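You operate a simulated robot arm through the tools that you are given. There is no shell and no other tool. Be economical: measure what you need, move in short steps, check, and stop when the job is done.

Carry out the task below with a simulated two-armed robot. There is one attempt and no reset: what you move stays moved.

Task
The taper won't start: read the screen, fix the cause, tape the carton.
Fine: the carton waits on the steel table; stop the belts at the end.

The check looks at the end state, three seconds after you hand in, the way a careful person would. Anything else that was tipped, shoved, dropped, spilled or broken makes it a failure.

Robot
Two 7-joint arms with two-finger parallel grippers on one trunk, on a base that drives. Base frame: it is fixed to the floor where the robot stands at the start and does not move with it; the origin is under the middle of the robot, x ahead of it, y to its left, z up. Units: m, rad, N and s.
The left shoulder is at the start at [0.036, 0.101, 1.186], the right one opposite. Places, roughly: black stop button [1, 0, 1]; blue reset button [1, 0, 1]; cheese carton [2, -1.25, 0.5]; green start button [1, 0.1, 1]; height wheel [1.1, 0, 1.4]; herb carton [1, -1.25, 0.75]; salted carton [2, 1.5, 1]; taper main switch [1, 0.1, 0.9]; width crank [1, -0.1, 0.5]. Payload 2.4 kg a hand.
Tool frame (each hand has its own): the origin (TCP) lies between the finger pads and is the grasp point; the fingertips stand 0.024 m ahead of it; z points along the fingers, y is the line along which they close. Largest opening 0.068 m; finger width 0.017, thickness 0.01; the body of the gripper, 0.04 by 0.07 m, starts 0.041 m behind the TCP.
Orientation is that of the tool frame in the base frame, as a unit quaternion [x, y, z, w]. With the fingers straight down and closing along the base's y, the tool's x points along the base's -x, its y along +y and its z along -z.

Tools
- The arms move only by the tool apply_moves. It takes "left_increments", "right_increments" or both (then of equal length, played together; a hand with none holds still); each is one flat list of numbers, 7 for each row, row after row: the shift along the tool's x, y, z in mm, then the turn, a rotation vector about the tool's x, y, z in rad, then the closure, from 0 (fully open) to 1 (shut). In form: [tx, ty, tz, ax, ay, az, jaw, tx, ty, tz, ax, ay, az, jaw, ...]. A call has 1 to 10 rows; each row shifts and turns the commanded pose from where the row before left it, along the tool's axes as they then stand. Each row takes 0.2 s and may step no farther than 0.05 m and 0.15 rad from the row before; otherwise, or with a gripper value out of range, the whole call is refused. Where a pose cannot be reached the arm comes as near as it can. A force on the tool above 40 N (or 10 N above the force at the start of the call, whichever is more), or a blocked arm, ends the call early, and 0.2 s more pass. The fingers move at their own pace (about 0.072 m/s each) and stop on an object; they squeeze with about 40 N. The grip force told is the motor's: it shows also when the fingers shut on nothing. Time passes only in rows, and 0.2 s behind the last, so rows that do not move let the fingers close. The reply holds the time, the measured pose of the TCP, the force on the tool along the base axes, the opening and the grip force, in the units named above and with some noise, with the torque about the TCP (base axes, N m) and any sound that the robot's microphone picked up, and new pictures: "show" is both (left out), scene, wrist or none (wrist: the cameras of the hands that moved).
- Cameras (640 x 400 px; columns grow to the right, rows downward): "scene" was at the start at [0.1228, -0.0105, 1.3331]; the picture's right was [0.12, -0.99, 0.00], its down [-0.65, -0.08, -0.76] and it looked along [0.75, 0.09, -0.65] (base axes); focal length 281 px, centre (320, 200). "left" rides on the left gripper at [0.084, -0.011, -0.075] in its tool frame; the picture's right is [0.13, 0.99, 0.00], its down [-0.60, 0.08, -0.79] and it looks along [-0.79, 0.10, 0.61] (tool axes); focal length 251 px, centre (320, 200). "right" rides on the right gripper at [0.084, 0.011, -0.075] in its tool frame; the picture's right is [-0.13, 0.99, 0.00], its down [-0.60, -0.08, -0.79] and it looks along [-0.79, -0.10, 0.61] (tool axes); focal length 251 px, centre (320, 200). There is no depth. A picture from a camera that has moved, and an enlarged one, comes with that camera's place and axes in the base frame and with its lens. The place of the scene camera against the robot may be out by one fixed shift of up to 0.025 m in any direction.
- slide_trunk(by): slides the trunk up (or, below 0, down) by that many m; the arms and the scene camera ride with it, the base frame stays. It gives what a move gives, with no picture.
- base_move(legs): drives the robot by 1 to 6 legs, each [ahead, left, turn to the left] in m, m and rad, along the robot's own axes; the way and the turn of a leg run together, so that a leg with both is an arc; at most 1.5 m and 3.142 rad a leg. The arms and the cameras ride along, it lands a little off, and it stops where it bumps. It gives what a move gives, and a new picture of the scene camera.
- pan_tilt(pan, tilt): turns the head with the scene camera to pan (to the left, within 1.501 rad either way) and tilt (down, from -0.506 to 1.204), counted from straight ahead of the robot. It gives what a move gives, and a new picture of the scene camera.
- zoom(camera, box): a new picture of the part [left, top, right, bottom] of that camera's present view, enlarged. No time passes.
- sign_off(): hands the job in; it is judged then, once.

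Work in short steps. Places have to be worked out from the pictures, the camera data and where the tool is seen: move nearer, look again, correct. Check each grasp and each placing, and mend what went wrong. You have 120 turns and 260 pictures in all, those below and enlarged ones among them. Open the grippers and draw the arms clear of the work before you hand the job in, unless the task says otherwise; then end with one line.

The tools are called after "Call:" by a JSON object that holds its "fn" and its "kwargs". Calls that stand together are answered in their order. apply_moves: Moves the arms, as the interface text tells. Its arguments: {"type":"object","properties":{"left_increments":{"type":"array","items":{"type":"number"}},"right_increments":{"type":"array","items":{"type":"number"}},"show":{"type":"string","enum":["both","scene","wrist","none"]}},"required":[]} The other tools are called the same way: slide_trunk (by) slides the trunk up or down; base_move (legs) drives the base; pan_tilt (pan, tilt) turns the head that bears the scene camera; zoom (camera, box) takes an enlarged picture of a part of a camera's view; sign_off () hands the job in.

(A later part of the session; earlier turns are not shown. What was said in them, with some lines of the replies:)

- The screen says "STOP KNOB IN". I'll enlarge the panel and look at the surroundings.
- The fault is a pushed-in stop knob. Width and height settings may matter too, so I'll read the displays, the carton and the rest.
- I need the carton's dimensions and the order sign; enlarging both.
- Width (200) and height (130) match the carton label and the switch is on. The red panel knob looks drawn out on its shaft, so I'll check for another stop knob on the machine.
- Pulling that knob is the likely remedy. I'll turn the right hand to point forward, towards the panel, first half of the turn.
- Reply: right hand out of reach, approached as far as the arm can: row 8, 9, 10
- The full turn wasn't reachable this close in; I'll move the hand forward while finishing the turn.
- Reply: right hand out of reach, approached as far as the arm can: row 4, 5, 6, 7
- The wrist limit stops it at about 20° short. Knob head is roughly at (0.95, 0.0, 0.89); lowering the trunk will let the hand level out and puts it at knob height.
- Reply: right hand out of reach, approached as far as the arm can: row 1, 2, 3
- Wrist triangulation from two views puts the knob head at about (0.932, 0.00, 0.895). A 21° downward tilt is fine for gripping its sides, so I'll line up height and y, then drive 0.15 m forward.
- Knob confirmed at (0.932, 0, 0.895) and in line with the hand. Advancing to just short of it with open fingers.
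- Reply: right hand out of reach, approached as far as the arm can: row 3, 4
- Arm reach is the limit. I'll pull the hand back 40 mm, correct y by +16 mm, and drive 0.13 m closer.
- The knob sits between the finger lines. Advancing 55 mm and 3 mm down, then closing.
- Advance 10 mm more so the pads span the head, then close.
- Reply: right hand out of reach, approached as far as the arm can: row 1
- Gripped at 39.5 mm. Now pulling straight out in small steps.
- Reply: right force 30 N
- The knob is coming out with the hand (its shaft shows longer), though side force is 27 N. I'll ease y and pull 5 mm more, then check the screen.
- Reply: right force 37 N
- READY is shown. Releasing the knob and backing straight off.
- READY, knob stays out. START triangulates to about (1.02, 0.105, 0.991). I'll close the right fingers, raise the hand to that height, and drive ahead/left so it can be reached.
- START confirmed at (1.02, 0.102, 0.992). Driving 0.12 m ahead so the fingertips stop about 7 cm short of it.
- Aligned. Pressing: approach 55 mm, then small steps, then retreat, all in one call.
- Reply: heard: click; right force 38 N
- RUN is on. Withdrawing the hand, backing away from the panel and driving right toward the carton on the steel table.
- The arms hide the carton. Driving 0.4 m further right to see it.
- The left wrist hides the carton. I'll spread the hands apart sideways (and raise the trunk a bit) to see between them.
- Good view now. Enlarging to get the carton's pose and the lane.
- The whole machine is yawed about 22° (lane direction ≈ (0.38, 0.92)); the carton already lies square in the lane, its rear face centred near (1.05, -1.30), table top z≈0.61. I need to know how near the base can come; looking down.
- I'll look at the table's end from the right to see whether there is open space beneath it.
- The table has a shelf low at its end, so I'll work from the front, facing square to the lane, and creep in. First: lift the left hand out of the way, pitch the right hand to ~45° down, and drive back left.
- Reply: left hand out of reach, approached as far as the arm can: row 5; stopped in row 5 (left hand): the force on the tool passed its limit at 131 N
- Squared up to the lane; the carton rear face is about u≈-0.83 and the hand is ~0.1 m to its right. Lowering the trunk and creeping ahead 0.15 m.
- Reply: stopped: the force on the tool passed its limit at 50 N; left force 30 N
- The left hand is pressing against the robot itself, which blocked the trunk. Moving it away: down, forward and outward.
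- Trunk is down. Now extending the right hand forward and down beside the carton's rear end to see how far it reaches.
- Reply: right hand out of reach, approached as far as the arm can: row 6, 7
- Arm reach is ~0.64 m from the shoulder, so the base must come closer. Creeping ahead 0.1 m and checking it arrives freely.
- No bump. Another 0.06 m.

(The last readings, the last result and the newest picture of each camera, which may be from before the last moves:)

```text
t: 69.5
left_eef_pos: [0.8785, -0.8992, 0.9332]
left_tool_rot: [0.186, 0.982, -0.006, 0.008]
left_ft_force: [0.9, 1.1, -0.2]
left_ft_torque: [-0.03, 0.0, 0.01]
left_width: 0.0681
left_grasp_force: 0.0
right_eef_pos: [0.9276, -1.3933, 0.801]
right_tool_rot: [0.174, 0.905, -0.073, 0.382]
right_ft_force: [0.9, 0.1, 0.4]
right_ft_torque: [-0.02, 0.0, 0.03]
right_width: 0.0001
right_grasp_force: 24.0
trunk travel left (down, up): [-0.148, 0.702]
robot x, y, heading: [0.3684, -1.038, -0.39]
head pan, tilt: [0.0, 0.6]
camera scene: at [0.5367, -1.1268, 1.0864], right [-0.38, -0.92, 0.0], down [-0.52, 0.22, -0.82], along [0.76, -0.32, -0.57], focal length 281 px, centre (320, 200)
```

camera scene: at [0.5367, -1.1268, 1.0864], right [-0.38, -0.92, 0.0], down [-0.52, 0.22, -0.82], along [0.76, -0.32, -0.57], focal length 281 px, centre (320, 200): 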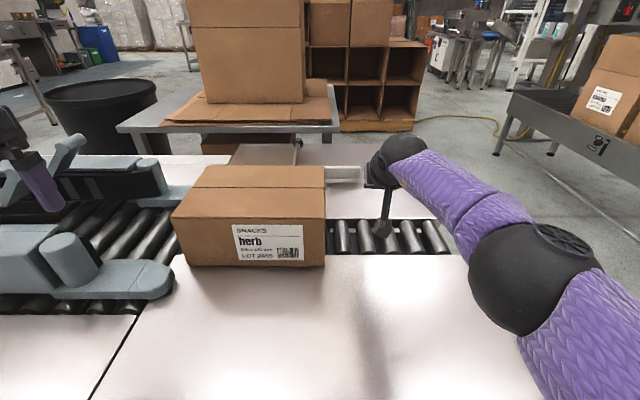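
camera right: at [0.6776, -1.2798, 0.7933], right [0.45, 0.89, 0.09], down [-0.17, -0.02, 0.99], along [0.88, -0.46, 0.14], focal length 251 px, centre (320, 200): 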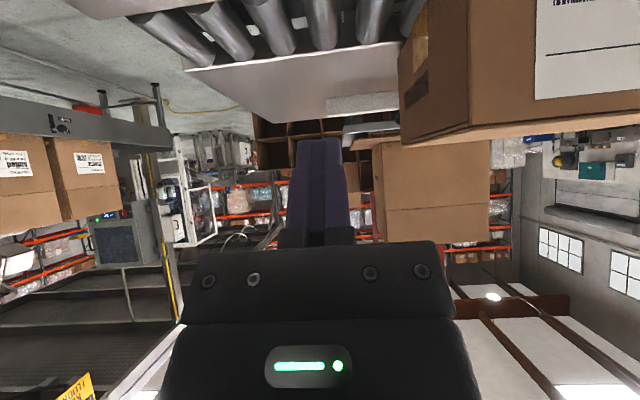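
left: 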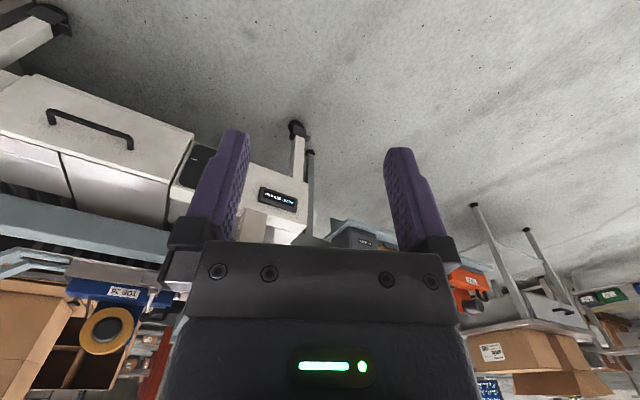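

Still free. One more 0.04 m, then I'll lower the hand with the arm.

Call:
{"fn": "base_move", "kwargs": {"legs": [[0.04, 0, 0]]}}

Call:
{"fn": "slide_trunk", "kwargs": {"by": -0.05}}

Call:
{"fn": "apply_moves", "kwargs": {"right_increments": [18, 0, 18, 0, 0, 0, 1, 18, 0, 18, 0, 0, 0, 1], "show": "both"}}

```text
t: 70.5
left_eef_pos: [0.8963, -0.9075, 0.9331]
left_tool_rot: [0.187, 0.982, -0.006, 0.006]
left_ft_force: [-0.3, -1.1, 0.0]
left_ft_torque: [0.02, 0.01, 0.0]
left_width: 0.0679
left_grasp_force: 0.0
right_eef_pos: [0.9437, -1.4023, 0.8028]
right_tool_rot: [0.177, 0.905, -0.074, 0.38]
right_ft_force: [0.7, -0.7, 0.3]
right_ft_torque: [0.0, 0.01, -0.01]
right_width: 0.0
right_grasp_force: 23.4
trunk travel left (down, up): [-0.148, 0.702]
robot x, y, heading: [0.3841, -1.0441, -0.397]
head pan, tilt: [0.0, 0.6]
stopped in leg 1: the robot was blocked; the commanded pose is now the measured one
camera scene: at [0.5538, -1.1335, 1.0864], right [-0.38, -0.92, 0.0], down [-0.52, 0.22, -0.82], along [0.76, -0.32, -0.57], focal length 281 px, centre (320, 200)
```

scene: 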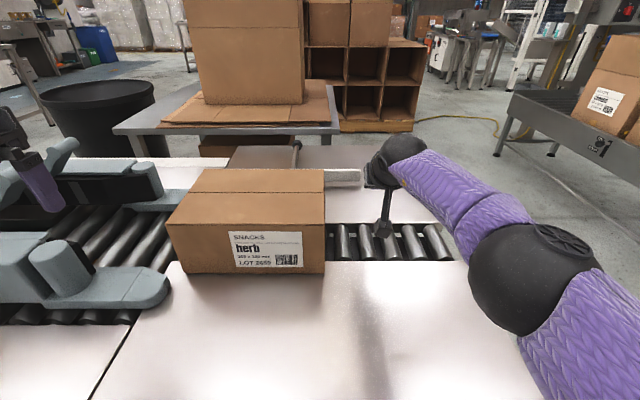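

```text
t: 71.4
left_eef_pos: [0.8953, -0.9081, 0.8828]
left_tool_rot: [0.188, 0.982, -0.006, 0.007]
left_ft_force: [-0.4, 1.2, 0.3]
left_ft_torque: [0.0, -0.02, 0.03]
left_width: 0.0678
left_grasp_force: 0.0
right_eef_pos: [0.9448, -1.4031, 0.7519]
right_tool_rot: [0.175, 0.905, -0.072, 0.381]
right_ft_force: [0.5, 0.3, 0.4]
right_ft_torque: [0.02, 0.03, -0.01]
right_width: 0.0002
right_grasp_force: 23.9
trunk travel left (down, up): [-0.098, 0.752]
robot x, y, heading: [0.3877, -1.0428, -0.393]
head pan, tilt: [0.0, 0.6]
```

```text
t: 72.0
left_eef_pos: [0.8958, -0.9072, 0.8836]
left_tool_rot: [0.187, 0.982, -0.005, 0.006]
left_ft_force: [-0.4, 0.4, 0.2]
left_ft_torque: [-0.01, 0.01, 0.02]
left_width: 0.068
left_grasp_force: 0.0
right_eef_pos: [0.9442, -1.4014, 0.7023]
right_tool_rot: [0.177, 0.904, -0.073, 0.381]
right_ft_force: [0.8, 0.2, -0.1]
right_ft_torque: [-0.02, 0.0, 0.02]
right_width: 0.0
right_grasp_force: 23.4
trunk travel left (down, up): [-0.098, 0.752]
robot x, y, heading: [0.3821, -1.0436, -0.4]
head pan, tilt: [0.0, 0.6]
camera scene: at [0.5685, -1.1396, 1.0348], right [-0.38, -0.92, 0.0], down [-0.52, 0.22, -0.82], along [0.76, -0.32, -0.57], focal length 281 px, centre (320, 200)
camera right: at [0.8429, -1.3491, 0.6928], right [0.46, 0.89, 0.09], down [-0.17, -0.02, 0.99], along [0.87, -0.46, 0.14], focal length 251 px, centre (320, 200)
```

scene: 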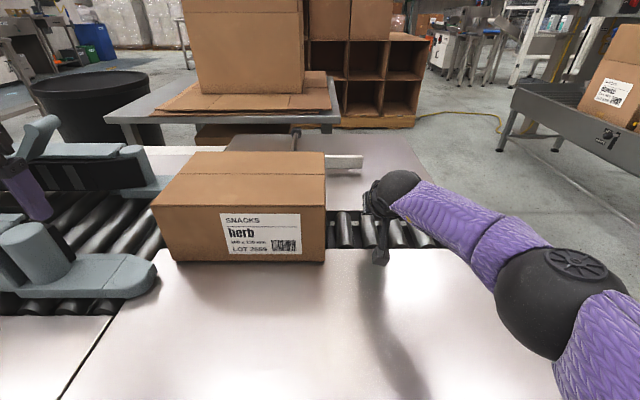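
right: 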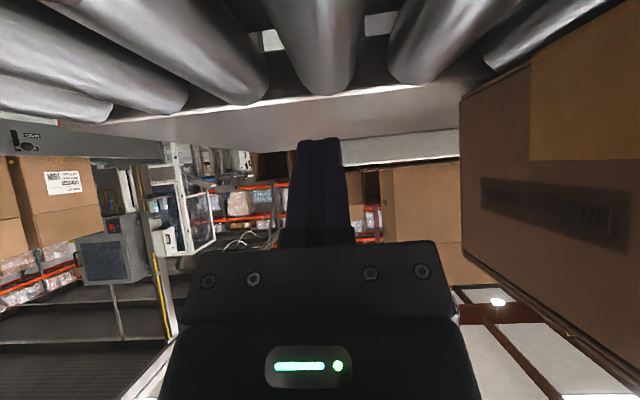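

The base touched lightly at its limit; the hand is now at the right height (z 0.70) beside the carton's rear face. I'll back the base 2 cm off, then start pushing left with the arm in small steps.

Call:
{"fn": "base_move", "kwargs": {"legs": [[-0.015, 0, 0]]}}

Call:
{"fn": "apply_moves", "kwargs": {"right_increments": [0, 25, 0, 0, 0, 0, 1, 0, 25, 0, 0, 0, 0, 1, 0, 15, 0, 0, 0, 0, 1, 0, 15, 0, 0, 0, 0, 1, 0, 15, 0, 0, 0, 0, 1, 0, 15, 0, 0, 0, 0, 1], "show": "both"}}

```text
t: 72.8
left_eef_pos: [0.8806, -0.9026, 0.8824]
left_tool_rot: [0.187, 0.982, -0.006, 0.007]
left_ft_force: [-0.7, 0.0, 0.5]
left_ft_torque: [-0.02, -0.01, 0.01]
left_width: 0.0679
left_grasp_force: 0.0
right_eef_pos: [0.9309, -1.3964, 0.7028]
right_tool_rot: [0.175, 0.905, -0.072, 0.382]
right_ft_force: [-0.5, 0.5, 0.4]
right_ft_torque: [0.01, -0.02, 0.03]
right_width: 0.0
right_grasp_force: 23.8
trunk travel left (down, up): [-0.098, 0.752]
robot x, y, heading: [0.3706, -1.0425, -0.393]
head pan, tilt: [0.0, 0.6]
camera scene: at [0.5547, -1.1339, 1.0347], right [-0.38, -0.92, 0.0], down [-0.52, 0.22, -0.82], along [0.76, -0.32, -0.57], focal length 281 px, centre (320, 200)
```

scene: 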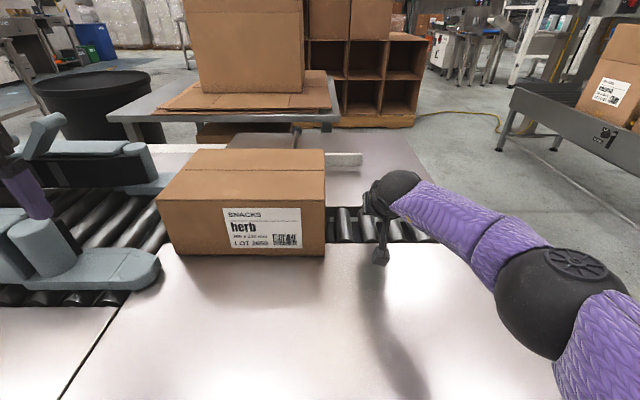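

```text
t: 74.2
left_eef_pos: [0.8818, -0.902, 0.8836]
left_tool_rot: [0.187, 0.982, -0.006, 0.007]
left_ft_force: [0.3, 0.2, -0.1]
left_ft_torque: [0.01, 0.01, -0.01]
left_width: 0.0681
left_grasp_force: 0.1
right_eef_pos: [0.9564, -1.3011, 0.6936]
right_tool_rot: [0.176, 0.905, -0.072, 0.381]
right_ft_force: [0.2, 0.6, -0.4]
right_ft_torque: [-0.01, -0.03, -0.02]
right_width: 0.0
right_grasp_force: 23.7
right hand out of reach, approached as far as the arm can: row 4, 6
trunk travel left (down, up): [-0.098, 0.752]
robot x, y, heading: [0.3675, -1.0398, -0.397]
head pan, tilt: [0.0, 0.6]
camera scene: at [0.5546, -1.1338, 1.0348], right [-0.38, -0.92, 0.0], down [-0.52, 0.22, -0.82], along [0.76, -0.32, -0.57], focal length 281 px, centre (320, 200)
camera right: at [0.8537, -1.2487, 0.6847], right [0.45, 0.89, 0.09], down [-0.16, -0.02, 0.99], along [0.88, -0.46, 0.14], focal length 251 px, centre (320, 200)
```

scene: 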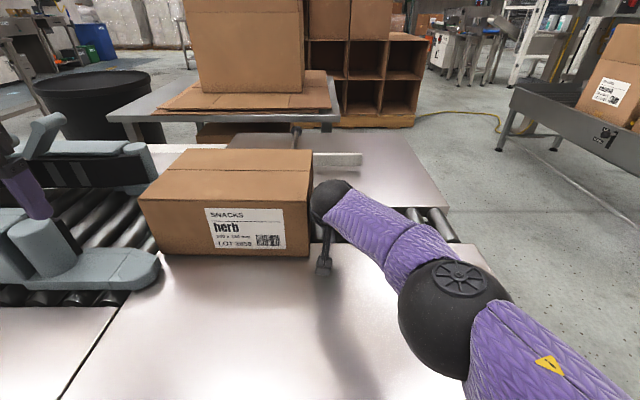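
right: 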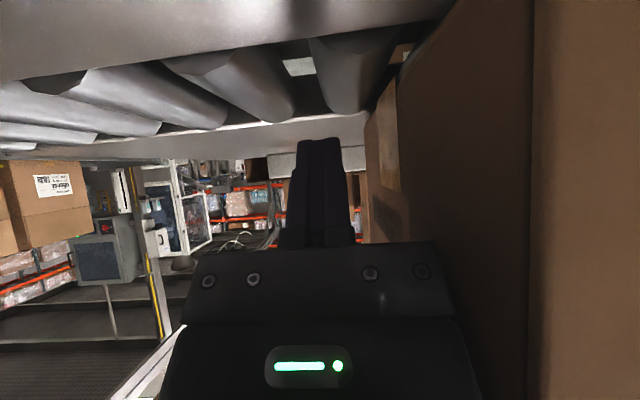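

The carton slid in a little, but the broad gripper body is touching only its near corner. I'll back off 40 mm, open the jaws and yaw the hand so a fingertip touches further in, and bring the base forward 1.5 cm.

Call:
{"fn": "apply_moves", "kwargs": {"right_increments": [0, -40, 0, 0, 0, 0, 1, 0, -20, 0, 0, 0, 0, 0, 0, 0, 0, -0.1, 0, -0.1, 0, 0, 0, 0, -0.1, 0, -0.1, 0, 0, 0, 0, -0.1, 0, -0.1, 0], "show": "none"}}

Call:
{"fn": "base_move", "kwargs": {"legs": [[0.015, 0, 0]]}}

Call:
{"fn": "apply_moves", "kwargs": {"right_increments": [-14, 0, 14, 0, 0, 0, 0, -14, 0, 14, 0, 0, 0, 0], "show": "both"}}

```text
t: 75.3
left_eef_pos: [0.8819, -0.9016, 0.884]
left_tool_rot: [0.188, 0.982, -0.006, 0.008]
left_ft_force: [-0.2, -1.0, 0.2]
left_ft_torque: [-0.02, 0.0, -0.01]
left_width: 0.0679
left_grasp_force: 0.1
right_eef_pos: [0.9321, -1.3574, 0.6926]
right_tool_rot: [0.003, 0.922, -0.002, 0.387]
right_ft_force: [-0.2, 0.1, 0.0]
right_ft_torque: [0.0, 0.0, 0.02]
right_width: 0.0679
right_grasp_force: 0.0
trunk travel left (down, up): [-0.098, 0.752]
robot x, y, heading: [0.3664, -1.0386, -0.398]
head pan, tilt: [0.0, 0.6]
```

```text
t: 76.1
left_eef_pos: [0.8954, -0.9089, 0.8835]
left_tool_rot: [0.187, 0.982, -0.006, 0.007]
left_ft_force: [-0.4, 0.0, 0.3]
left_ft_torque: [-0.01, -0.01, 0.02]
left_width: 0.0679
left_grasp_force: 0.1
right_eef_pos: [0.9463, -1.3645, 0.693]
right_tool_rot: [0.003, 0.921, -0.002, 0.389]
right_ft_force: [-0.1, 0.1, 0.5]
right_ft_torque: [0.01, -0.01, -0.01]
right_width: 0.0681
right_grasp_force: 0.1
trunk travel left (down, up): [-0.098, 0.752]
robot x, y, heading: [0.3857, -1.0454, -0.394]
head pan, tilt: [0.0, 0.6]
camera scene: at [0.5684, -1.1396, 1.0348], right [-0.38, -0.92, 0.0], down [-0.52, 0.22, -0.82], along [0.76, -0.32, -0.57], focal length 281 px, centre (320, 200)
```

scene: 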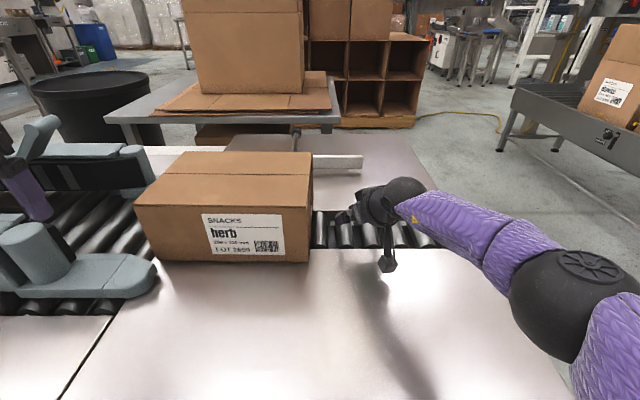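

```text
t: 76.7
left_eef_pos: [0.8954, -0.9081, 0.8831]
left_tool_rot: [0.187, 0.982, -0.006, 0.007]
left_ft_force: [0.6, -0.3, 0.1]
left_ft_torque: [0.0, 0.0, -0.02]
left_width: 0.0678
left_grasp_force: 0.1
right_eef_pos: [0.9451, -1.3632, 0.6925]
right_tool_rot: [0.003, 0.921, -0.003, 0.389]
right_ft_force: [0.0, 0.1, 1.1]
right_ft_torque: [-0.03, 0.04, 0.02]
right_width: 0.068
right_grasp_force: 0.0
right hand out of reach, approached as far as the arm can: row 1, 2
trunk travel left (down, up): [-0.098, 0.752]
robot x, y, heading: [0.384, -1.0457, -0.394]
head pan, tilt: [0.0, 0.6]
camera scene: at [0.5685, -1.1397, 1.0348], right [-0.38, -0.92, 0.0], down [-0.52, 0.22, -0.82], along [0.76, -0.32, -0.57], focal length 281 px, centre (320, 200)
camera right: at [0.8324, -1.3516, 0.6842], right [0.1, 0.99, 0.09], down [-0.15, -0.07, 0.99], along [0.98, -0.11, 0.14], focal length 251 px, centre (320, 200)
```

scene: 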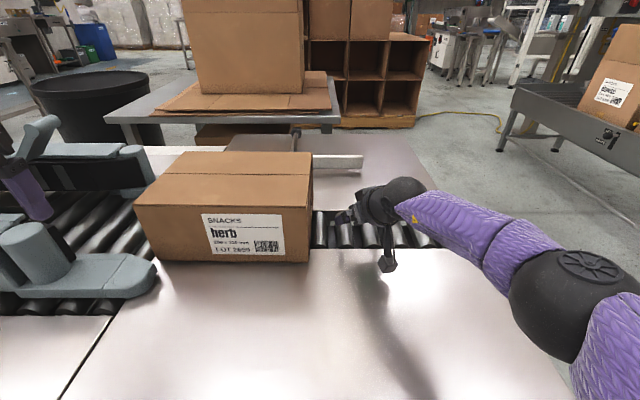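
right: 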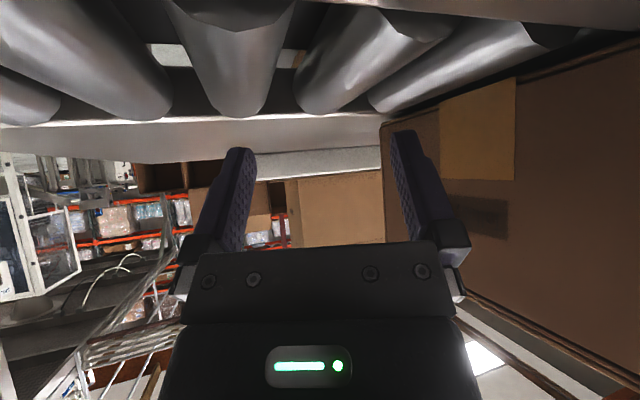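

Fingertip now leads at about s≈1.40 on the rear face. Pushing by driving the base 0.12 m left along the lane, keeping the arm fixed.

Call:
{"fn": "base_move", "kwargs": {"legs": [[-0.005, 0.12, 0]]}}

Call:
{"fn": "zoom", "kwargs": {"camera": "right", "box": [0, 0, 640, 400]}}

```text
t: 78.0
left_eef_pos: [0.938, -0.7944, 0.882]
left_tool_rot: [0.188, 0.982, -0.006, 0.006]
left_ft_force: [0.0, -1.0, -0.4]
left_ft_torque: [0.01, 0.01, 0.02]
left_width: 0.0679
left_grasp_force: 0.1
right_eef_pos: [0.9873, -1.2505, 0.6928]
right_tool_rot: [0.002, 0.921, -0.002, 0.389]
right_ft_force: [-0.4, 0.4, -0.7]
right_ft_torque: [0.02, 0.0, -0.01]
right_width: 0.0681
right_grasp_force: 0.0
trunk travel left (down, up): [-0.098, 0.752]
robot x, y, heading: [0.4253, -0.9336, -0.394]
head pan, tilt: [0.0, 0.6]
camera scene: at [0.6104, -1.0263, 1.0348], right [-0.39, -0.92, 0.0], down [-0.52, 0.22, -0.82], along [0.76, -0.32, -0.57], focal length 281 px, centre (320, 200)
```

scene: 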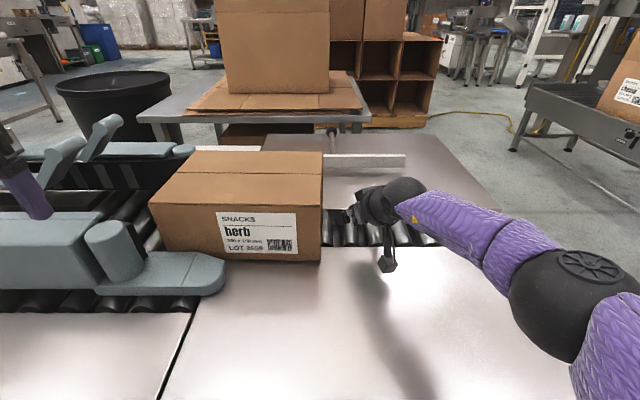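

```text
1.00 times, centred on (320, 200) of right (not enlarged: the box is as wide or as high as the picture)
camera zoom: at [0.8741, -1.2383, 0.6841], right [0.1, 0.99, 0.09], down [-0.15, -0.07, 0.99], along [0.98, -0.11, 0.14], focal length 251 px, centre (320, 200)
```

zoom: 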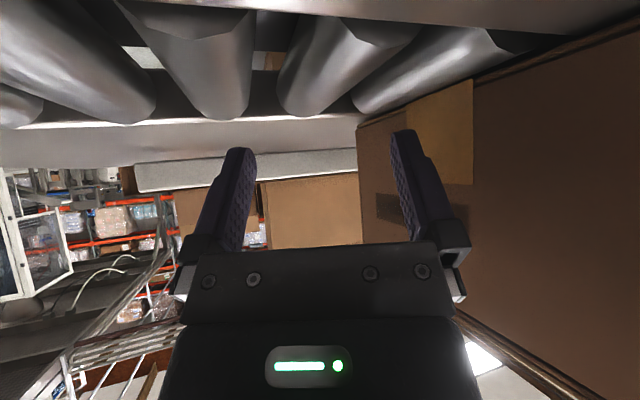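

Carton slides squarely into the guides. Continue 0.1 m.

Call:
{"fn": "base_move", "kwargs": {"legs": [[0, 0.1, 0]]}}

```text
t: 79.1
left_eef_pos: [0.9769, -0.7021, 0.8823]
left_tool_rot: [0.187, 0.982, -0.006, 0.008]
left_ft_force: [0.1, -1.1, -0.6]
left_ft_torque: [-0.02, 0.02, 0.01]
left_width: 0.0682
left_grasp_force: 0.0
right_eef_pos: [1.0244, -1.1567, 0.6932]
right_tool_rot: [0.004, 0.922, -0.003, 0.388]
right_ft_force: [-0.4, -0.7, 0.5]
right_ft_torque: [0.02, -0.02, -0.02]
right_width: 0.0679
right_grasp_force: 0.0
trunk travel left (down, up): [-0.098, 0.752]
robot x, y, heading: [0.4648, -0.8356, -0.393]
head pan, tilt: [0.0, 0.6]
camera scene: at [0.6493, -0.9331, 1.0348], right [-0.39, -0.92, 0.0], down [-0.52, 0.22, -0.82], along [0.76, -0.32, -0.57], focal length 281 px, centre (320, 200)
```

scene: 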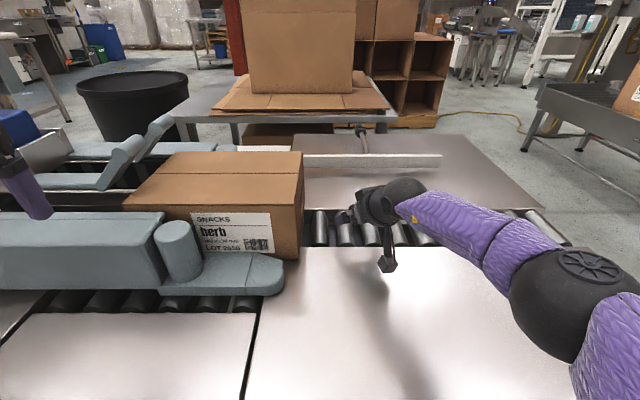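

The carton is now ahead of the hand, so the belts may have it. Waiting a second and looking.

Call:
{"fn": "apply_moves", "kwargs": {"right_increments": [0, 0, 0, 0, 0, 0, 0, 0, 0, 0, 0, 0, 0, 0, 0, 0, 0, 0, 0, 0, 0, 0, 0, 0, 0, 0, 0, 0], "show": "scene"}}

```text
t: 80.1
left_eef_pos: [0.9762, -0.7018, 0.8828]
left_tool_rot: [0.187, 0.982, -0.006, 0.007]
left_ft_force: [0.3, 0.0, -0.7]
left_ft_torque: [-0.04, 0.03, 0.0]
left_width: 0.0681
left_grasp_force: 0.0
right_eef_pos: [1.0258, -1.1573, 0.6939]
right_tool_rot: [0.004, 0.922, -0.003, 0.388]
right_ft_force: [-0.3, 0.2, 0.0]
right_ft_torque: [-0.02, -0.03, -0.05]
right_width: 0.0677
right_grasp_force: 0.0
trunk travel left (down, up): [-0.098, 0.752]
robot x, y, heading: [0.4652, -0.8363, -0.393]
head pan, tilt: [0.0, 0.6]
camera scene: at [0.6493, -0.9331, 1.0348], right [-0.39, -0.92, 0.0], down [-0.52, 0.22, -0.82], along [0.76, -0.32, -0.57], focal length 281 px, centre (320, 200)
```

scene: 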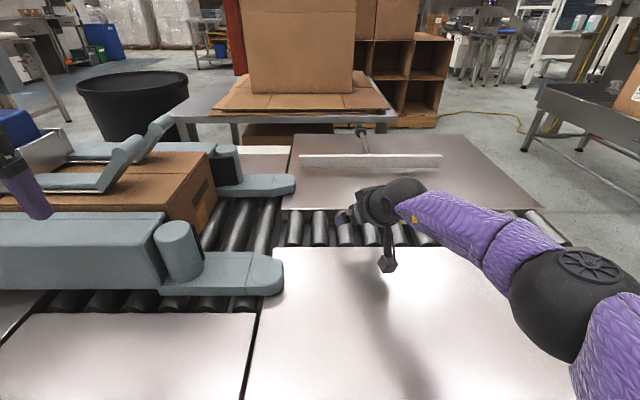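

The belts took it. Now withdrawing: raise the trunk, back straight off from the table, and look along the machine.

Call:
{"fn": "slide_trunk", "kwargs": {"by": 0.1}}

Call:
{"fn": "base_move", "kwargs": {"legs": [[-0.45, 0, 0]]}}

Call:
{"fn": "pan_tilt", "kwargs": {"pan": 0.9, "tilt": 0.4}}

```text
t: 81.4
left_eef_pos: [0.9769, -0.7021, 0.9816]
left_tool_rot: [0.188, 0.982, -0.006, 0.006]
left_ft_force: [0.4, 0.6, -0.4]
left_ft_torque: [0.0, 0.01, 0.0]
left_width: 0.0678
left_grasp_force: 0.0
right_eef_pos: [1.0194, -1.1539, 0.8437]
right_tool_rot: [-0.002, 0.905, -0.019, 0.425]
right_ft_force: [0.7, 0.1, 0.0]
right_ft_torque: [0.0, 0.01, -0.01]
right_width: 0.0679
right_grasp_force: 0.1
trunk travel left (down, up): [-0.198, 0.652]
robot x, y, heading: [0.4653, -0.837, -0.395]
head pan, tilt: [0.0, 0.6]
```

```text
t: 84.1
left_eef_pos: [0.5634, -0.5291, 0.9836]
left_tool_rot: [0.187, 0.982, -0.006, 0.007]
left_ft_force: [0.2, 0.7, 0.3]
left_ft_torque: [0.01, 0.05, -0.01]
left_width: 0.0682
left_grasp_force: 0.1
right_eef_pos: [0.6084, -0.9826, 0.8441]
right_tool_rot: [-0.003, 0.905, -0.019, 0.425]
right_ft_force: [0.1, 0.2, -0.7]
right_ft_torque: [-0.02, 0.0, -0.02]
right_width: 0.0682
right_grasp_force: 0.0
trunk travel left (down, up): [-0.198, 0.652]
robot x, y, heading: [0.0483, -0.6679, -0.392]
head pan, tilt: [0.0, 0.6]
camera scene: at [0.2093, -0.7494, 1.1376], right [-0.39, -0.92, 0.0], down [-0.52, 0.22, -0.82], along [0.76, -0.32, -0.57], focal length 281 px, centre (320, 200)
```

scene: 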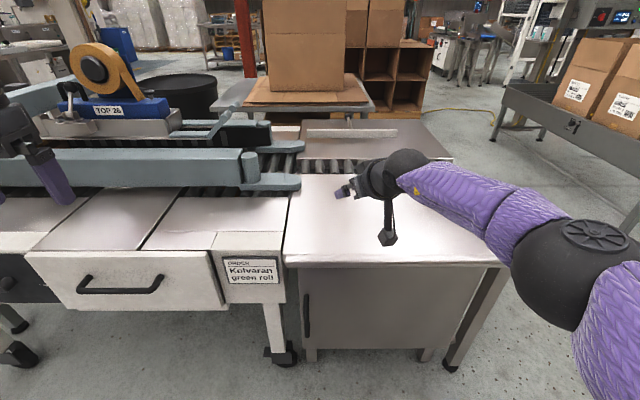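

```text
t: 85.3
left_eef_pos: [0.5647, -0.5301, 0.9828]
left_tool_rot: [0.187, 0.982, -0.006, 0.007]
left_ft_force: [0.1, -0.7, -0.4]
left_ft_torque: [-0.02, -0.01, 0.0]
left_width: 0.068
left_grasp_force: 0.0
right_eef_pos: [0.6075, -0.9817, 0.8442]
right_tool_rot: [-0.001, 0.904, -0.02, 0.426]
right_ft_force: [0.6, 0.5, -0.7]
right_ft_torque: [0.01, 0.0, -0.01]
right_width: 0.068
right_grasp_force: 0.1
trunk travel left (down, up): [-0.198, 0.652]
robot x, y, heading: [0.054, -0.6686, -0.393]
head pan, tilt: [0.901, 0.4]
camera scene: at [0.2088, -0.6705, 1.1558], right [0.48, -0.88, 0.0], down [-0.34, -0.19, -0.92], along [0.81, 0.45, -0.39], focal length 281 px, centre (320, 200)
```

scene: 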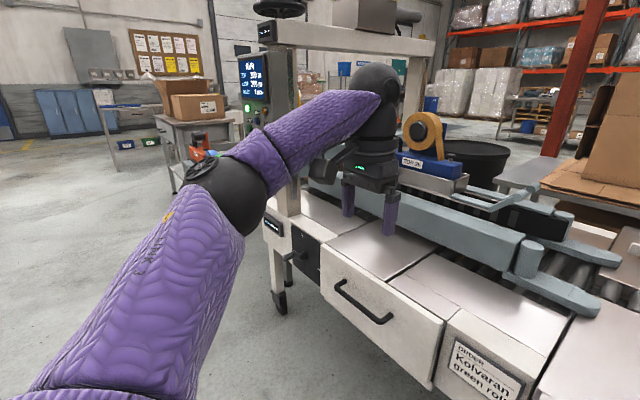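

The carton is inside. STOP should be at about (0.969, -0.02, 0.99), on the lane-parallel panel. I'll straighten, raise and close the right hand, back off, and drive left to the panel.

Call:
{"fn": "apply_moves", "kwargs": {"right_increments": [-29, 0, -24, 0.077, 0, 0.064, 1, -29, 0, -24, 0.077, 0, 0.064, 1, -29, 0, -24, 0.077, 0, 0.064, 1, -29, 0, -24, 0, 0, 0, 1], "show": "none"}}

Call:
{"fn": "base_move", "kwargs": {"legs": [[-0.25, 0, 0], [0, 1.0, 0]]}}

Call:
{"fn": "pan_tilt", "kwargs": {"pan": 0.2, "tilt": 0.4}}

Call:
{"fn": "zoom", "kwargs": {"camera": "right", "box": [0, 0, 640, 400]}}

```text
t: 86.3
left_eef_pos: [0.5645, -0.5295, 0.9843]
left_tool_rot: [0.187, 0.982, -0.005, 0.008]
left_ft_force: [-0.7, 0.7, 0.4]
left_ft_torque: [0.01, 0.03, -0.01]
left_width: 0.0682
left_grasp_force: 0.1
right_eef_pos: [0.6079, -0.9755, 0.9941]
right_tool_rot: [0.134, 0.892, -0.082, 0.423]
right_ft_force: [0.6, -0.8, -0.1]
right_ft_torque: [-0.03, 0.0, 0.01]
right_width: 0.0
right_grasp_force: 23.2
trunk travel left (down, up): [-0.198, 0.652]
robot x, y, heading: [0.0517, -0.6654, -0.393]
head pan, tilt: [0.901, 0.4]
```

```text
t: 92.9
left_eef_pos: [0.7097, 0.4958, 0.9828]
left_tool_rot: [0.182, 0.983, -0.006, 0.007]
left_ft_force: [0.9, 0.2, 0.1]
left_ft_torque: [0.0, -0.01, -0.01]
left_width: 0.0679
left_grasp_force: 0.1
right_eef_pos: [0.7578, 0.0493, 0.9936]
right_tool_rot: [0.128, 0.893, -0.079, 0.423]
right_ft_force: [0.1, 0.8, 0.2]
right_ft_torque: [-0.01, -0.02, 0.02]
right_width: 0.0001
right_grasp_force: 24.2
trunk travel left (down, up): [-0.198, 0.652]
robot x, y, heading: [0.2028, 0.3538, -0.385]
head pan, tilt: [0.901, 0.4]
camera scene: at [0.3549, 0.3516, 1.1558], right [0.49, -0.87, 0.0], down [-0.34, -0.19, -0.92], along [0.8, 0.45, -0.39], focal length 281 px, centre (320, 200)
```

scene: 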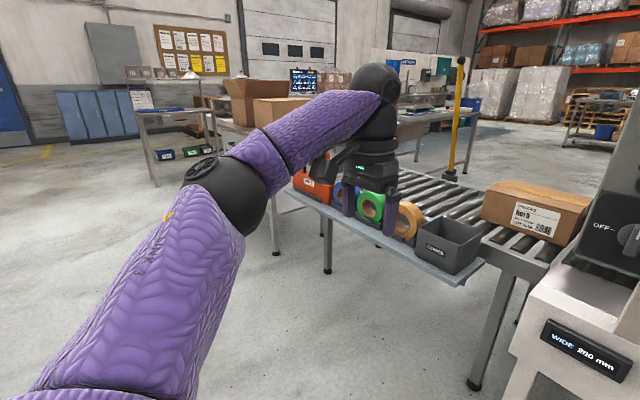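

```text
t: 94.0
left_eef_pos: [0.7095, 0.4964, 0.9826]
left_tool_rot: [0.183, 0.983, -0.005, 0.006]
left_ft_force: [-0.4, -0.5, -0.6]
left_ft_torque: [-0.02, 0.0, 0.0]
left_width: 0.0681
left_grasp_force: 0.0
right_eef_pos: [0.7582, 0.0496, 0.9938]
right_tool_rot: [0.128, 0.893, -0.08, 0.424]
right_ft_force: [0.5, 0.0, 0.1]
right_ft_torque: [-0.03, 0.02, -0.01]
right_width: 0.0
right_grasp_force: 23.8
trunk travel left (down, up): [-0.198, 0.652]
robot x, y, heading: [0.2016, 0.354, -0.386]
head pan, tilt: [0.201, 0.4]
camera scene: at [0.3655, 0.289, 1.1558], right [-0.18, -0.98, 0.0], down [-0.38, 0.07, -0.92], along [0.91, -0.17, -0.39], focal length 281 px, centre (320, 200)
```

scene: 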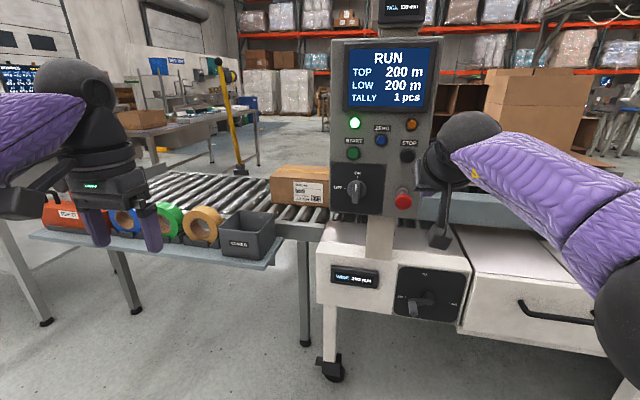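

```text
1.00 times, centred on (320, 200) of right (not enlarged: the box is as wide or as high as the picture)
camera zoom: at [0.6537, 0.0935, 0.9739], right [0.37, 0.93, 0.07], down [-0.24, 0.03, 0.97], along [0.9, -0.38, 0.23], focal length 251 px, centre (320, 200)
```

zoom: 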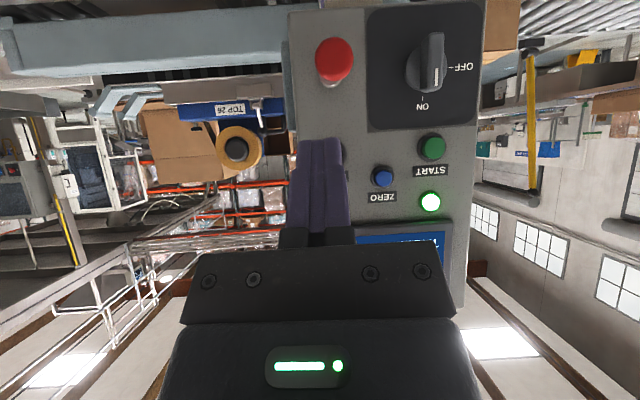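

TALLY reads 1 pcs and the taped carton is out on the outfeed rollers. Now STOP: hand is 18 mm right and slightly low; pull back 60 mm, correct, then drive 0.2 m ahead.

Call:
{"fn": "apply_moves", "kwargs": {"right_increments": [16, 9, -26, 0, 0, 0, 1, 15, 9, -26, 0, 0, 0, 1], "show": "none"}}

Call:
{"fn": "base_move", "kwargs": {"legs": [[0.2, 0, 0]]}}

Call:
{"fn": "zoom", "kwargs": {"camera": "right", "box": [0, 0, 640, 400]}}

```text
t: 94.6
left_eef_pos: [0.7094, 0.4958, 0.9829]
left_tool_rot: [0.182, 0.983, -0.005, 0.007]
left_ft_force: [-0.3, -0.4, -0.7]
left_ft_torque: [-0.02, 0.01, 0.0]
left_width: 0.0681
left_grasp_force: 0.1
right_eef_pos: [0.7052, 0.0845, 1.0026]
right_tool_rot: [0.13, 0.893, -0.08, 0.423]
right_ft_force: [0.4, 1.3, 0.2]
right_ft_torque: [-0.03, 0.0, -0.02]
right_width: 0.0003
right_grasp_force: 23.3
trunk travel left (down, up): [-0.198, 0.652]
robot x, y, heading: [0.2014, 0.3537, -0.387]
head pan, tilt: [0.201, 0.4]
```

```text
t: 96.2
left_eef_pos: [0.8951, 0.4226, 0.9829]
left_tool_rot: [0.182, 0.983, -0.006, 0.007]
left_ft_force: [1.0, 0.1, 0.9]
left_ft_torque: [0.01, -0.04, 0.03]
left_width: 0.068
left_grasp_force: 0.0
right_eef_pos: [0.892, 0.0112, 1.0015]
right_tool_rot: [0.128, 0.893, -0.08, 0.424]
right_ft_force: [0.9, 0.3, -0.8]
right_ft_torque: [0.01, 0.02, 0.03]
right_width: 0.0003
right_grasp_force: 24.0
trunk travel left (down, up): [-0.198, 0.652]
robot x, y, heading: [0.3858, 0.2779, -0.377]
head pan, tilt: [0.201, 0.4]
camera scene: at [0.5517, 0.214, 1.1558], right [-0.18, -0.98, 0.0], down [-0.38, 0.07, -0.92], along [0.91, -0.17, -0.39], focal length 281 px, centre (320, 200)
```

scene: 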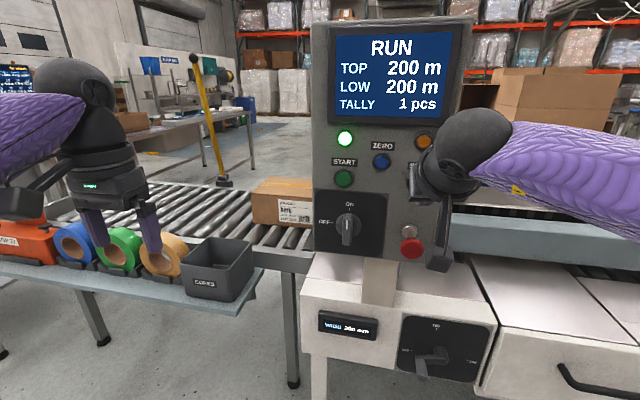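

```text
1.00 times, centred on (320, 200) of right (not enlarged: the box is as wide or as high as the picture)
camera zoom: at [0.7879, 0.054, 0.9819], right [0.37, 0.93, 0.07], down [-0.24, 0.03, 0.97], along [0.9, -0.38, 0.23], focal length 251 px, centre (320, 200)
```

zoom: 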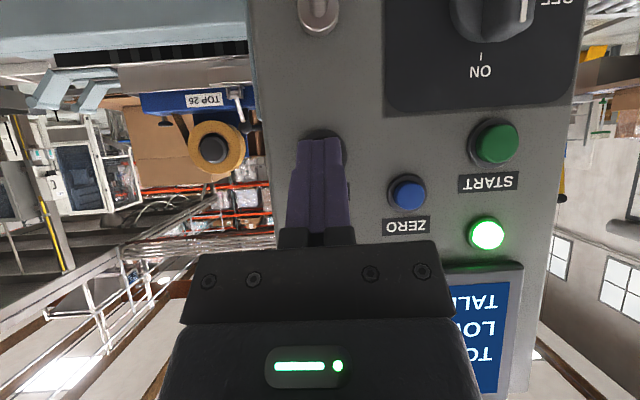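

Fingertip is aligned with STOP, ~65 mm short. Pressing with small final steps.

Call:
{"fn": "apply_moves", "kwargs": {"right_increments": [-16, -2.5, 19, 0, 0, 0, 1, -13, -2, 15, 0, 0, 0, 1, -3.2, -0.5, 3.8, 0, 0, 0, 1, -3.2, -0.5, 3.8, 0, 0, 0, 1, -3.2, -0.5, 3.8, 0, 0, 0, 1, -3.2, -0.5, 3.8, 0, 0, 0, 1, -3.2, -0.5, 3.8, 0, 0, 0, 1], "show": "both"}}

```text
t: 97.8
left_eef_pos: [0.893, 0.4232, 0.9836]
left_tool_rot: [0.181, 0.983, -0.006, 0.008]
left_ft_force: [-0.3, -0.3, -0.8]
left_ft_torque: [0.02, 0.0, -0.02]
left_width: 0.0677
left_grasp_force: 0.0
right_eef_pos: [0.9451, -0.0114, 1.003]
right_tool_rot: [0.127, 0.893, -0.079, 0.425]
right_ft_force: [-16.5, 10.0, 1.2]
right_ft_torque: [0.11, 0.14, 0.03]
right_width: 0.0001
right_grasp_force: 23.5
right hand out of reach, approached as far as the arm can: row 6, 7
trunk travel left (down, up): [-0.198, 0.652]
robot x, y, heading: [0.3812, 0.28, -0.382]
head pan, tilt: [0.201, 0.4]
heard: click
camera scene: at [0.5492, 0.2156, 1.1563], right [-0.18, -0.98, 0.0], down [-0.38, 0.07, -0.92], along [0.91, -0.17, -0.39], focal length 281 px, centre (320, 200)
camera right: at [0.8408, 0.031, 0.9833], right [0.37, 0.93, 0.07], down [-0.24, 0.03, 0.97], along [0.9, -0.38, 0.23], focal length 251 px, centre (320, 200)
```

scene: 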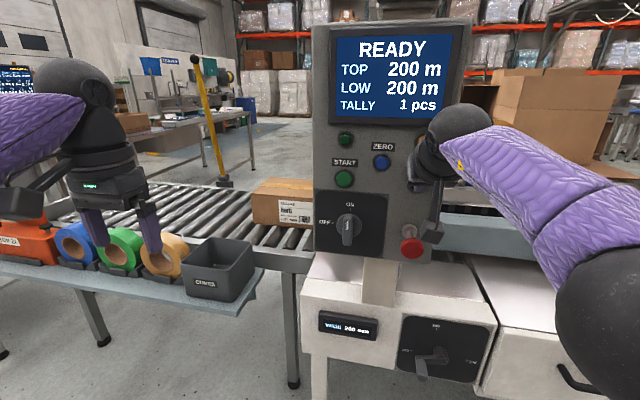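
right: 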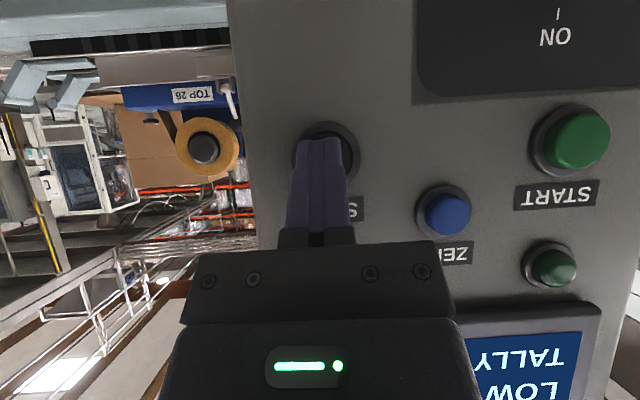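

The belts are stopped (READY, run lamp off). Withdrawing the hand, backing the base away, and inspecting the carton.

Call:
{"fn": "apply_moves", "kwargs": {"right_increments": [13, 2, -15, 0, 0, 0, 1, 26, 4, -30, 0, 0, 0, 1, 20, 0, -24, 0, 0, 0, 1], "show": "none"}}

Call:
{"fn": "base_move", "kwargs": {"legs": [[-0.35, 0, 0], [0, 0.35, 0]]}}

Call:
{"fn": "apply_moves", "kwargs": {"right_increments": [0, 0, 0, 0, 0, 0, 0, 0, 0, 0, 0, 0, 0, 0], "show": "none"}}

Call:
{"fn": "zoom", "kwargs": {"camera": "scene", "box": [200, 50, 520, 250]}}

```text
t: 98.6
left_eef_pos: [0.8962, 0.4215, 0.982]
left_tool_rot: [0.181, 0.983, -0.006, 0.007]
left_ft_force: [-0.7, 0.0, 0.0]
left_ft_torque: [0.0, 0.01, -0.02]
left_width: 0.0681
left_grasp_force: 0.1
right_eef_pos: [0.8626, 0.0181, 1.0001]
right_tool_rot: [0.128, 0.893, -0.08, 0.423]
right_ft_force: [0.0, 0.2, -0.4]
right_ft_torque: [0.01, -0.01, 0.01]
right_width: 0.0001
right_grasp_force: 23.5
trunk travel left (down, up): [-0.198, 0.652]
robot x, y, heading: [0.3869, 0.281, -0.38]
head pan, tilt: [0.201, 0.4]
```

```text
t: 102.8
left_eef_pos: [0.7047, 0.8771, 0.9836]
left_tool_rot: [0.184, 0.983, -0.006, 0.007]
left_ft_force: [0.1, -0.8, 0.2]
left_ft_torque: [-0.02, 0.01, 0.0]
left_width: 0.0678
left_grasp_force: 0.1
right_eef_pos: [0.669, 0.4741, 0.9999]
right_tool_rot: [0.129, 0.893, -0.08, 0.424]
right_ft_force: [0.2, 0.1, 0.2]
right_ft_torque: [-0.01, 0.0, 0.0]
right_width: 0.0
right_grasp_force: 23.8
trunk travel left (down, up): [-0.198, 0.652]
robot x, y, heading: [0.1928, 0.7338, -0.39]
head pan, tilt: [0.201, 0.4]
camera scene: at [0.3601, 0.6706, 1.1558], right [-0.18, -0.98, 0.0], down [-0.38, 0.07, -0.92], along [0.91, -0.17, -0.39], focal length 281 px, centre (320, 200)
```

scene: 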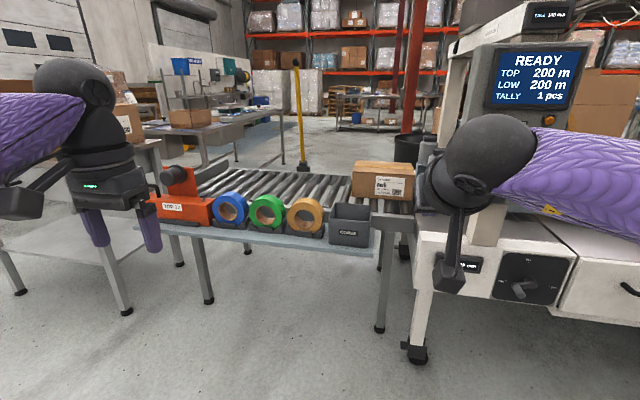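

```text
t: 103.3
left_eef_pos: [0.704, 0.8775, 0.9823]
left_tool_rot: [0.183, 0.983, -0.006, 0.007]
left_ft_force: [0.1, 0.0, -0.1]
left_ft_torque: [0.03, 0.03, -0.01]
left_width: 0.068
left_grasp_force: 0.2
right_eef_pos: [0.6693, 0.4741, 1.0001]
right_tool_rot: [0.13, 0.893, -0.081, 0.424]
right_ft_force: [-0.5, 0.4, 0.1]
right_ft_torque: [0.02, 0.0, 0.01]
right_width: 0.0679
right_grasp_force: 0.0
trunk travel left (down, up): [-0.198, 0.652]
robot x, y, heading: [0.1963, 0.7355, -0.388]
head pan, tilt: [0.201, 0.4]
```

```text
2.00 times, centred on (360, 150) of scene
camera zoom: at [0.3601, 0.6706, 1.1558], right [-0.18, -0.98, 0.0], down [-0.38, 0.07, -0.92], along [0.91, -0.17, -0.39], focal length 561 px, centre (240, 300)
```

zoom: 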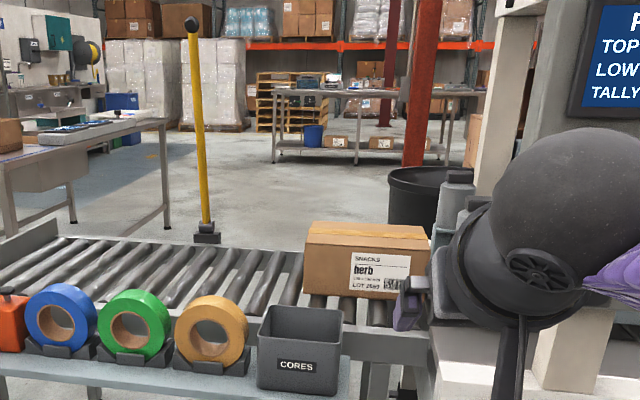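

The carton stands on the outfeed. Raising the trunk to check the tape on top of it.

Call:
{"fn": "slide_trunk", "kwargs": {"by": 0.25}}

Call:
{"fn": "pan_tilt", "kwargs": {"pan": 0.0, "tilt": 0.55}}

Call:
{"fn": "zoom", "kwargs": {"camera": "scene", "box": [220, 80, 420, 220]}}

```text
t: 105.1
left_eef_pos: [0.7042, 0.877, 1.1747]
left_tool_rot: [0.178, 0.984, -0.007, 0.01]
left_ft_force: [6.7, -5.4, -6.9]
left_ft_torque: [0.23, -0.17, 0.29]
left_width: 0.0678
left_grasp_force: 0.1
right_eef_pos: [0.6693, 0.4748, 1.1929]
right_tool_rot: [0.129, 0.893, -0.081, 0.424]
right_ft_force: [-0.4, 0.2, 0.6]
right_ft_torque: [0.02, -0.02, 0.0]
right_width: 0.0679
right_grasp_force: 0.1
trunk travel left (down, up): [-0.387, 0.462]
robot x, y, heading: [0.1954, 0.7363, -0.386]
head pan, tilt: [0.201, 0.4]
stopped: the force on the tool passed its limit at 46 N (the readings are from after the stop); the commanded pose is now the measured one
```

```text
t: 105.9
left_eef_pos: [0.7034, 0.8773, 1.1737]
left_tool_rot: [0.178, 0.984, -0.007, 0.01]
left_ft_force: [10.9, -11.7, -8.3]
left_ft_torque: [0.64, -0.01, 0.79]
left_width: 0.0679
left_grasp_force: 0.0
right_eef_pos: [0.6696, 0.4737, 1.1908]
right_tool_rot: [0.13, 0.892, -0.082, 0.425]
right_ft_force: [-0.5, -0.4, 1.1]
right_ft_torque: [0.03, -0.03, 0.0]
right_width: 0.0681
right_grasp_force: 0.0
trunk travel left (down, up): [-0.387, 0.462]
robot x, y, heading: [0.1933, 0.7374, -0.383]
head pan, tilt: [0.0, 0.55]
camera scene: at [0.3157, 0.6688, 1.3343], right [-0.38, -0.93, 0.0], down [-0.48, 0.2, -0.85], along [0.79, -0.32, -0.52], focal length 281 px, centre (320, 200)
```

scene: 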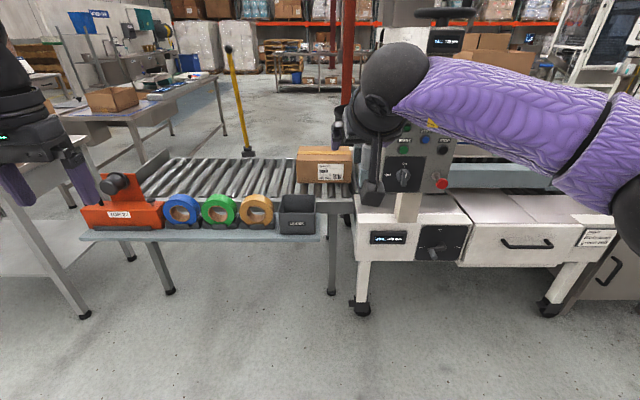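

```text
2.86 times, centred on (320, 150) of scene
camera zoom: at [0.3157, 0.6688, 1.3343], right [-0.38, -0.93, 0.0], down [-0.48, 0.2, -0.85], along [0.79, -0.32, -0.52], focal length 802 px, centre (320, 343)
```

zoom: 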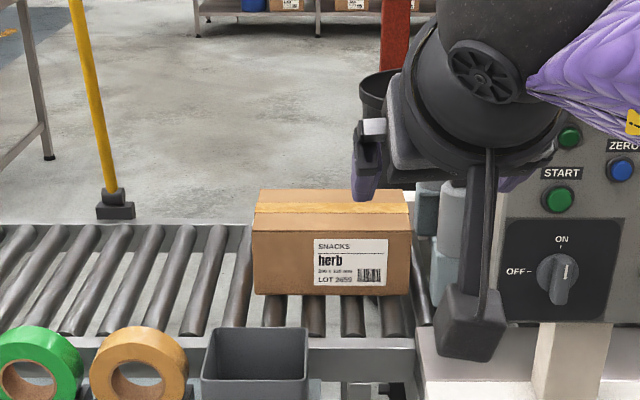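

Tape runs along the top. I'll relieve the left hand's contact with the robot itself and look once more at the carton's rear end.

Call:
{"fn": "apply_moves", "kwargs": {"left_increments": [0, 0, 40, 0, 0, 0, 0, -10, 10, 40, 0, 0, 0, 0], "show": "none"}}

Call:
{"fn": "base_move", "kwargs": {"legs": [[-0.1, -0.3, 0]]}}

Call:
{"fn": "zoom", "kwargs": {"camera": "scene", "box": [120, 60, 400, 240]}}

```text
t: 106.5
left_eef_pos: [0.7182, 0.8824, 1.0945]
left_tool_rot: [0.179, 0.984, -0.007, 0.011]
left_ft_force: [-0.9, 0.0, -0.3]
left_ft_torque: [-0.02, -0.01, 0.06]
left_width: 0.068
left_grasp_force: 0.2
right_eef_pos: [0.6692, 0.475, 1.1915]
right_tool_rot: [0.13, 0.892, -0.081, 0.426]
right_ft_force: [0.1, -0.6, -0.2]
right_ft_torque: [0.03, 0.02, 0.0]
right_width: 0.0682
right_grasp_force: 0.0
trunk travel left (down, up): [-0.387, 0.462]
robot x, y, heading: [0.1937, 0.7346, -0.383]
head pan, tilt: [0.0, 0.55]
```

```text
t: 108.6
left_eef_pos: [0.5146, 0.6417, 1.0939]
left_tool_rot: [0.179, 0.984, -0.006, 0.011]
left_ft_force: [-0.2, -0.2, -0.3]
left_ft_torque: [0.03, 0.07, 0.02]
left_width: 0.0679
left_grasp_force: 0.0
right_eef_pos: [0.4639, 0.2337, 1.1915]
right_tool_rot: [0.129, 0.892, -0.081, 0.425]
right_ft_force: [0.2, 0.3, 0.3]
right_ft_torque: [0.02, -0.01, 0.01]
right_width: 0.0679
right_grasp_force: 0.1
trunk travel left (down, up): [-0.387, 0.462]
robot x, y, heading: [-0.0111, 0.4972, -0.39]
head pan, tilt: [0.0, 0.55]
camera scene: at [0.1104, 0.4287, 1.3343], right [-0.38, -0.93, 0.0], down [-0.48, 0.2, -0.85], along [0.79, -0.32, -0.52], focal length 281 px, centre (320, 200)
```

scene: 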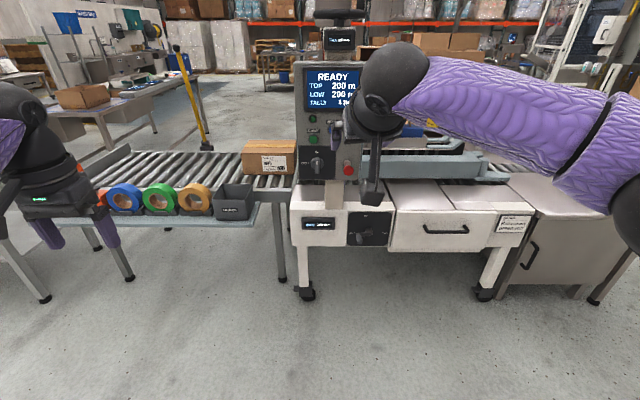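

```text
2.22 times, centred on (260, 150) of scene
camera zoom: at [0.1104, 0.4287, 1.3343], right [-0.38, -0.93, 0.0], down [-0.48, 0.2, -0.85], along [0.79, -0.32, -0.52], focal length 624 px, centre (453, 311)
```

zoom: 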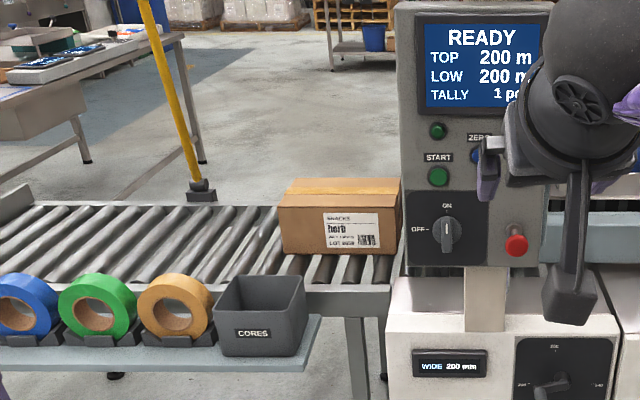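

The carton is taped and clear on the outfeed, the belts are stopped, everything else is in place and both hands are open and clear. Handing in.

Call:
{"fn": "sign_off", "kwargs": {}}

```text
The job is handed in.
```

The screen showed the stop knob was pushed in, so I pulled it out and started the taper. I fed the herb carton through: it has tape along its top, the tally reads 1, and it stands on the outfeed. I then stopped the belts. While getting close enough to push the carton, the base touched the steel table once, lightly, and I saw no sign that it moved. I left the "Kolvaran green roll" order card alone because the task didn't ask for a roll change.
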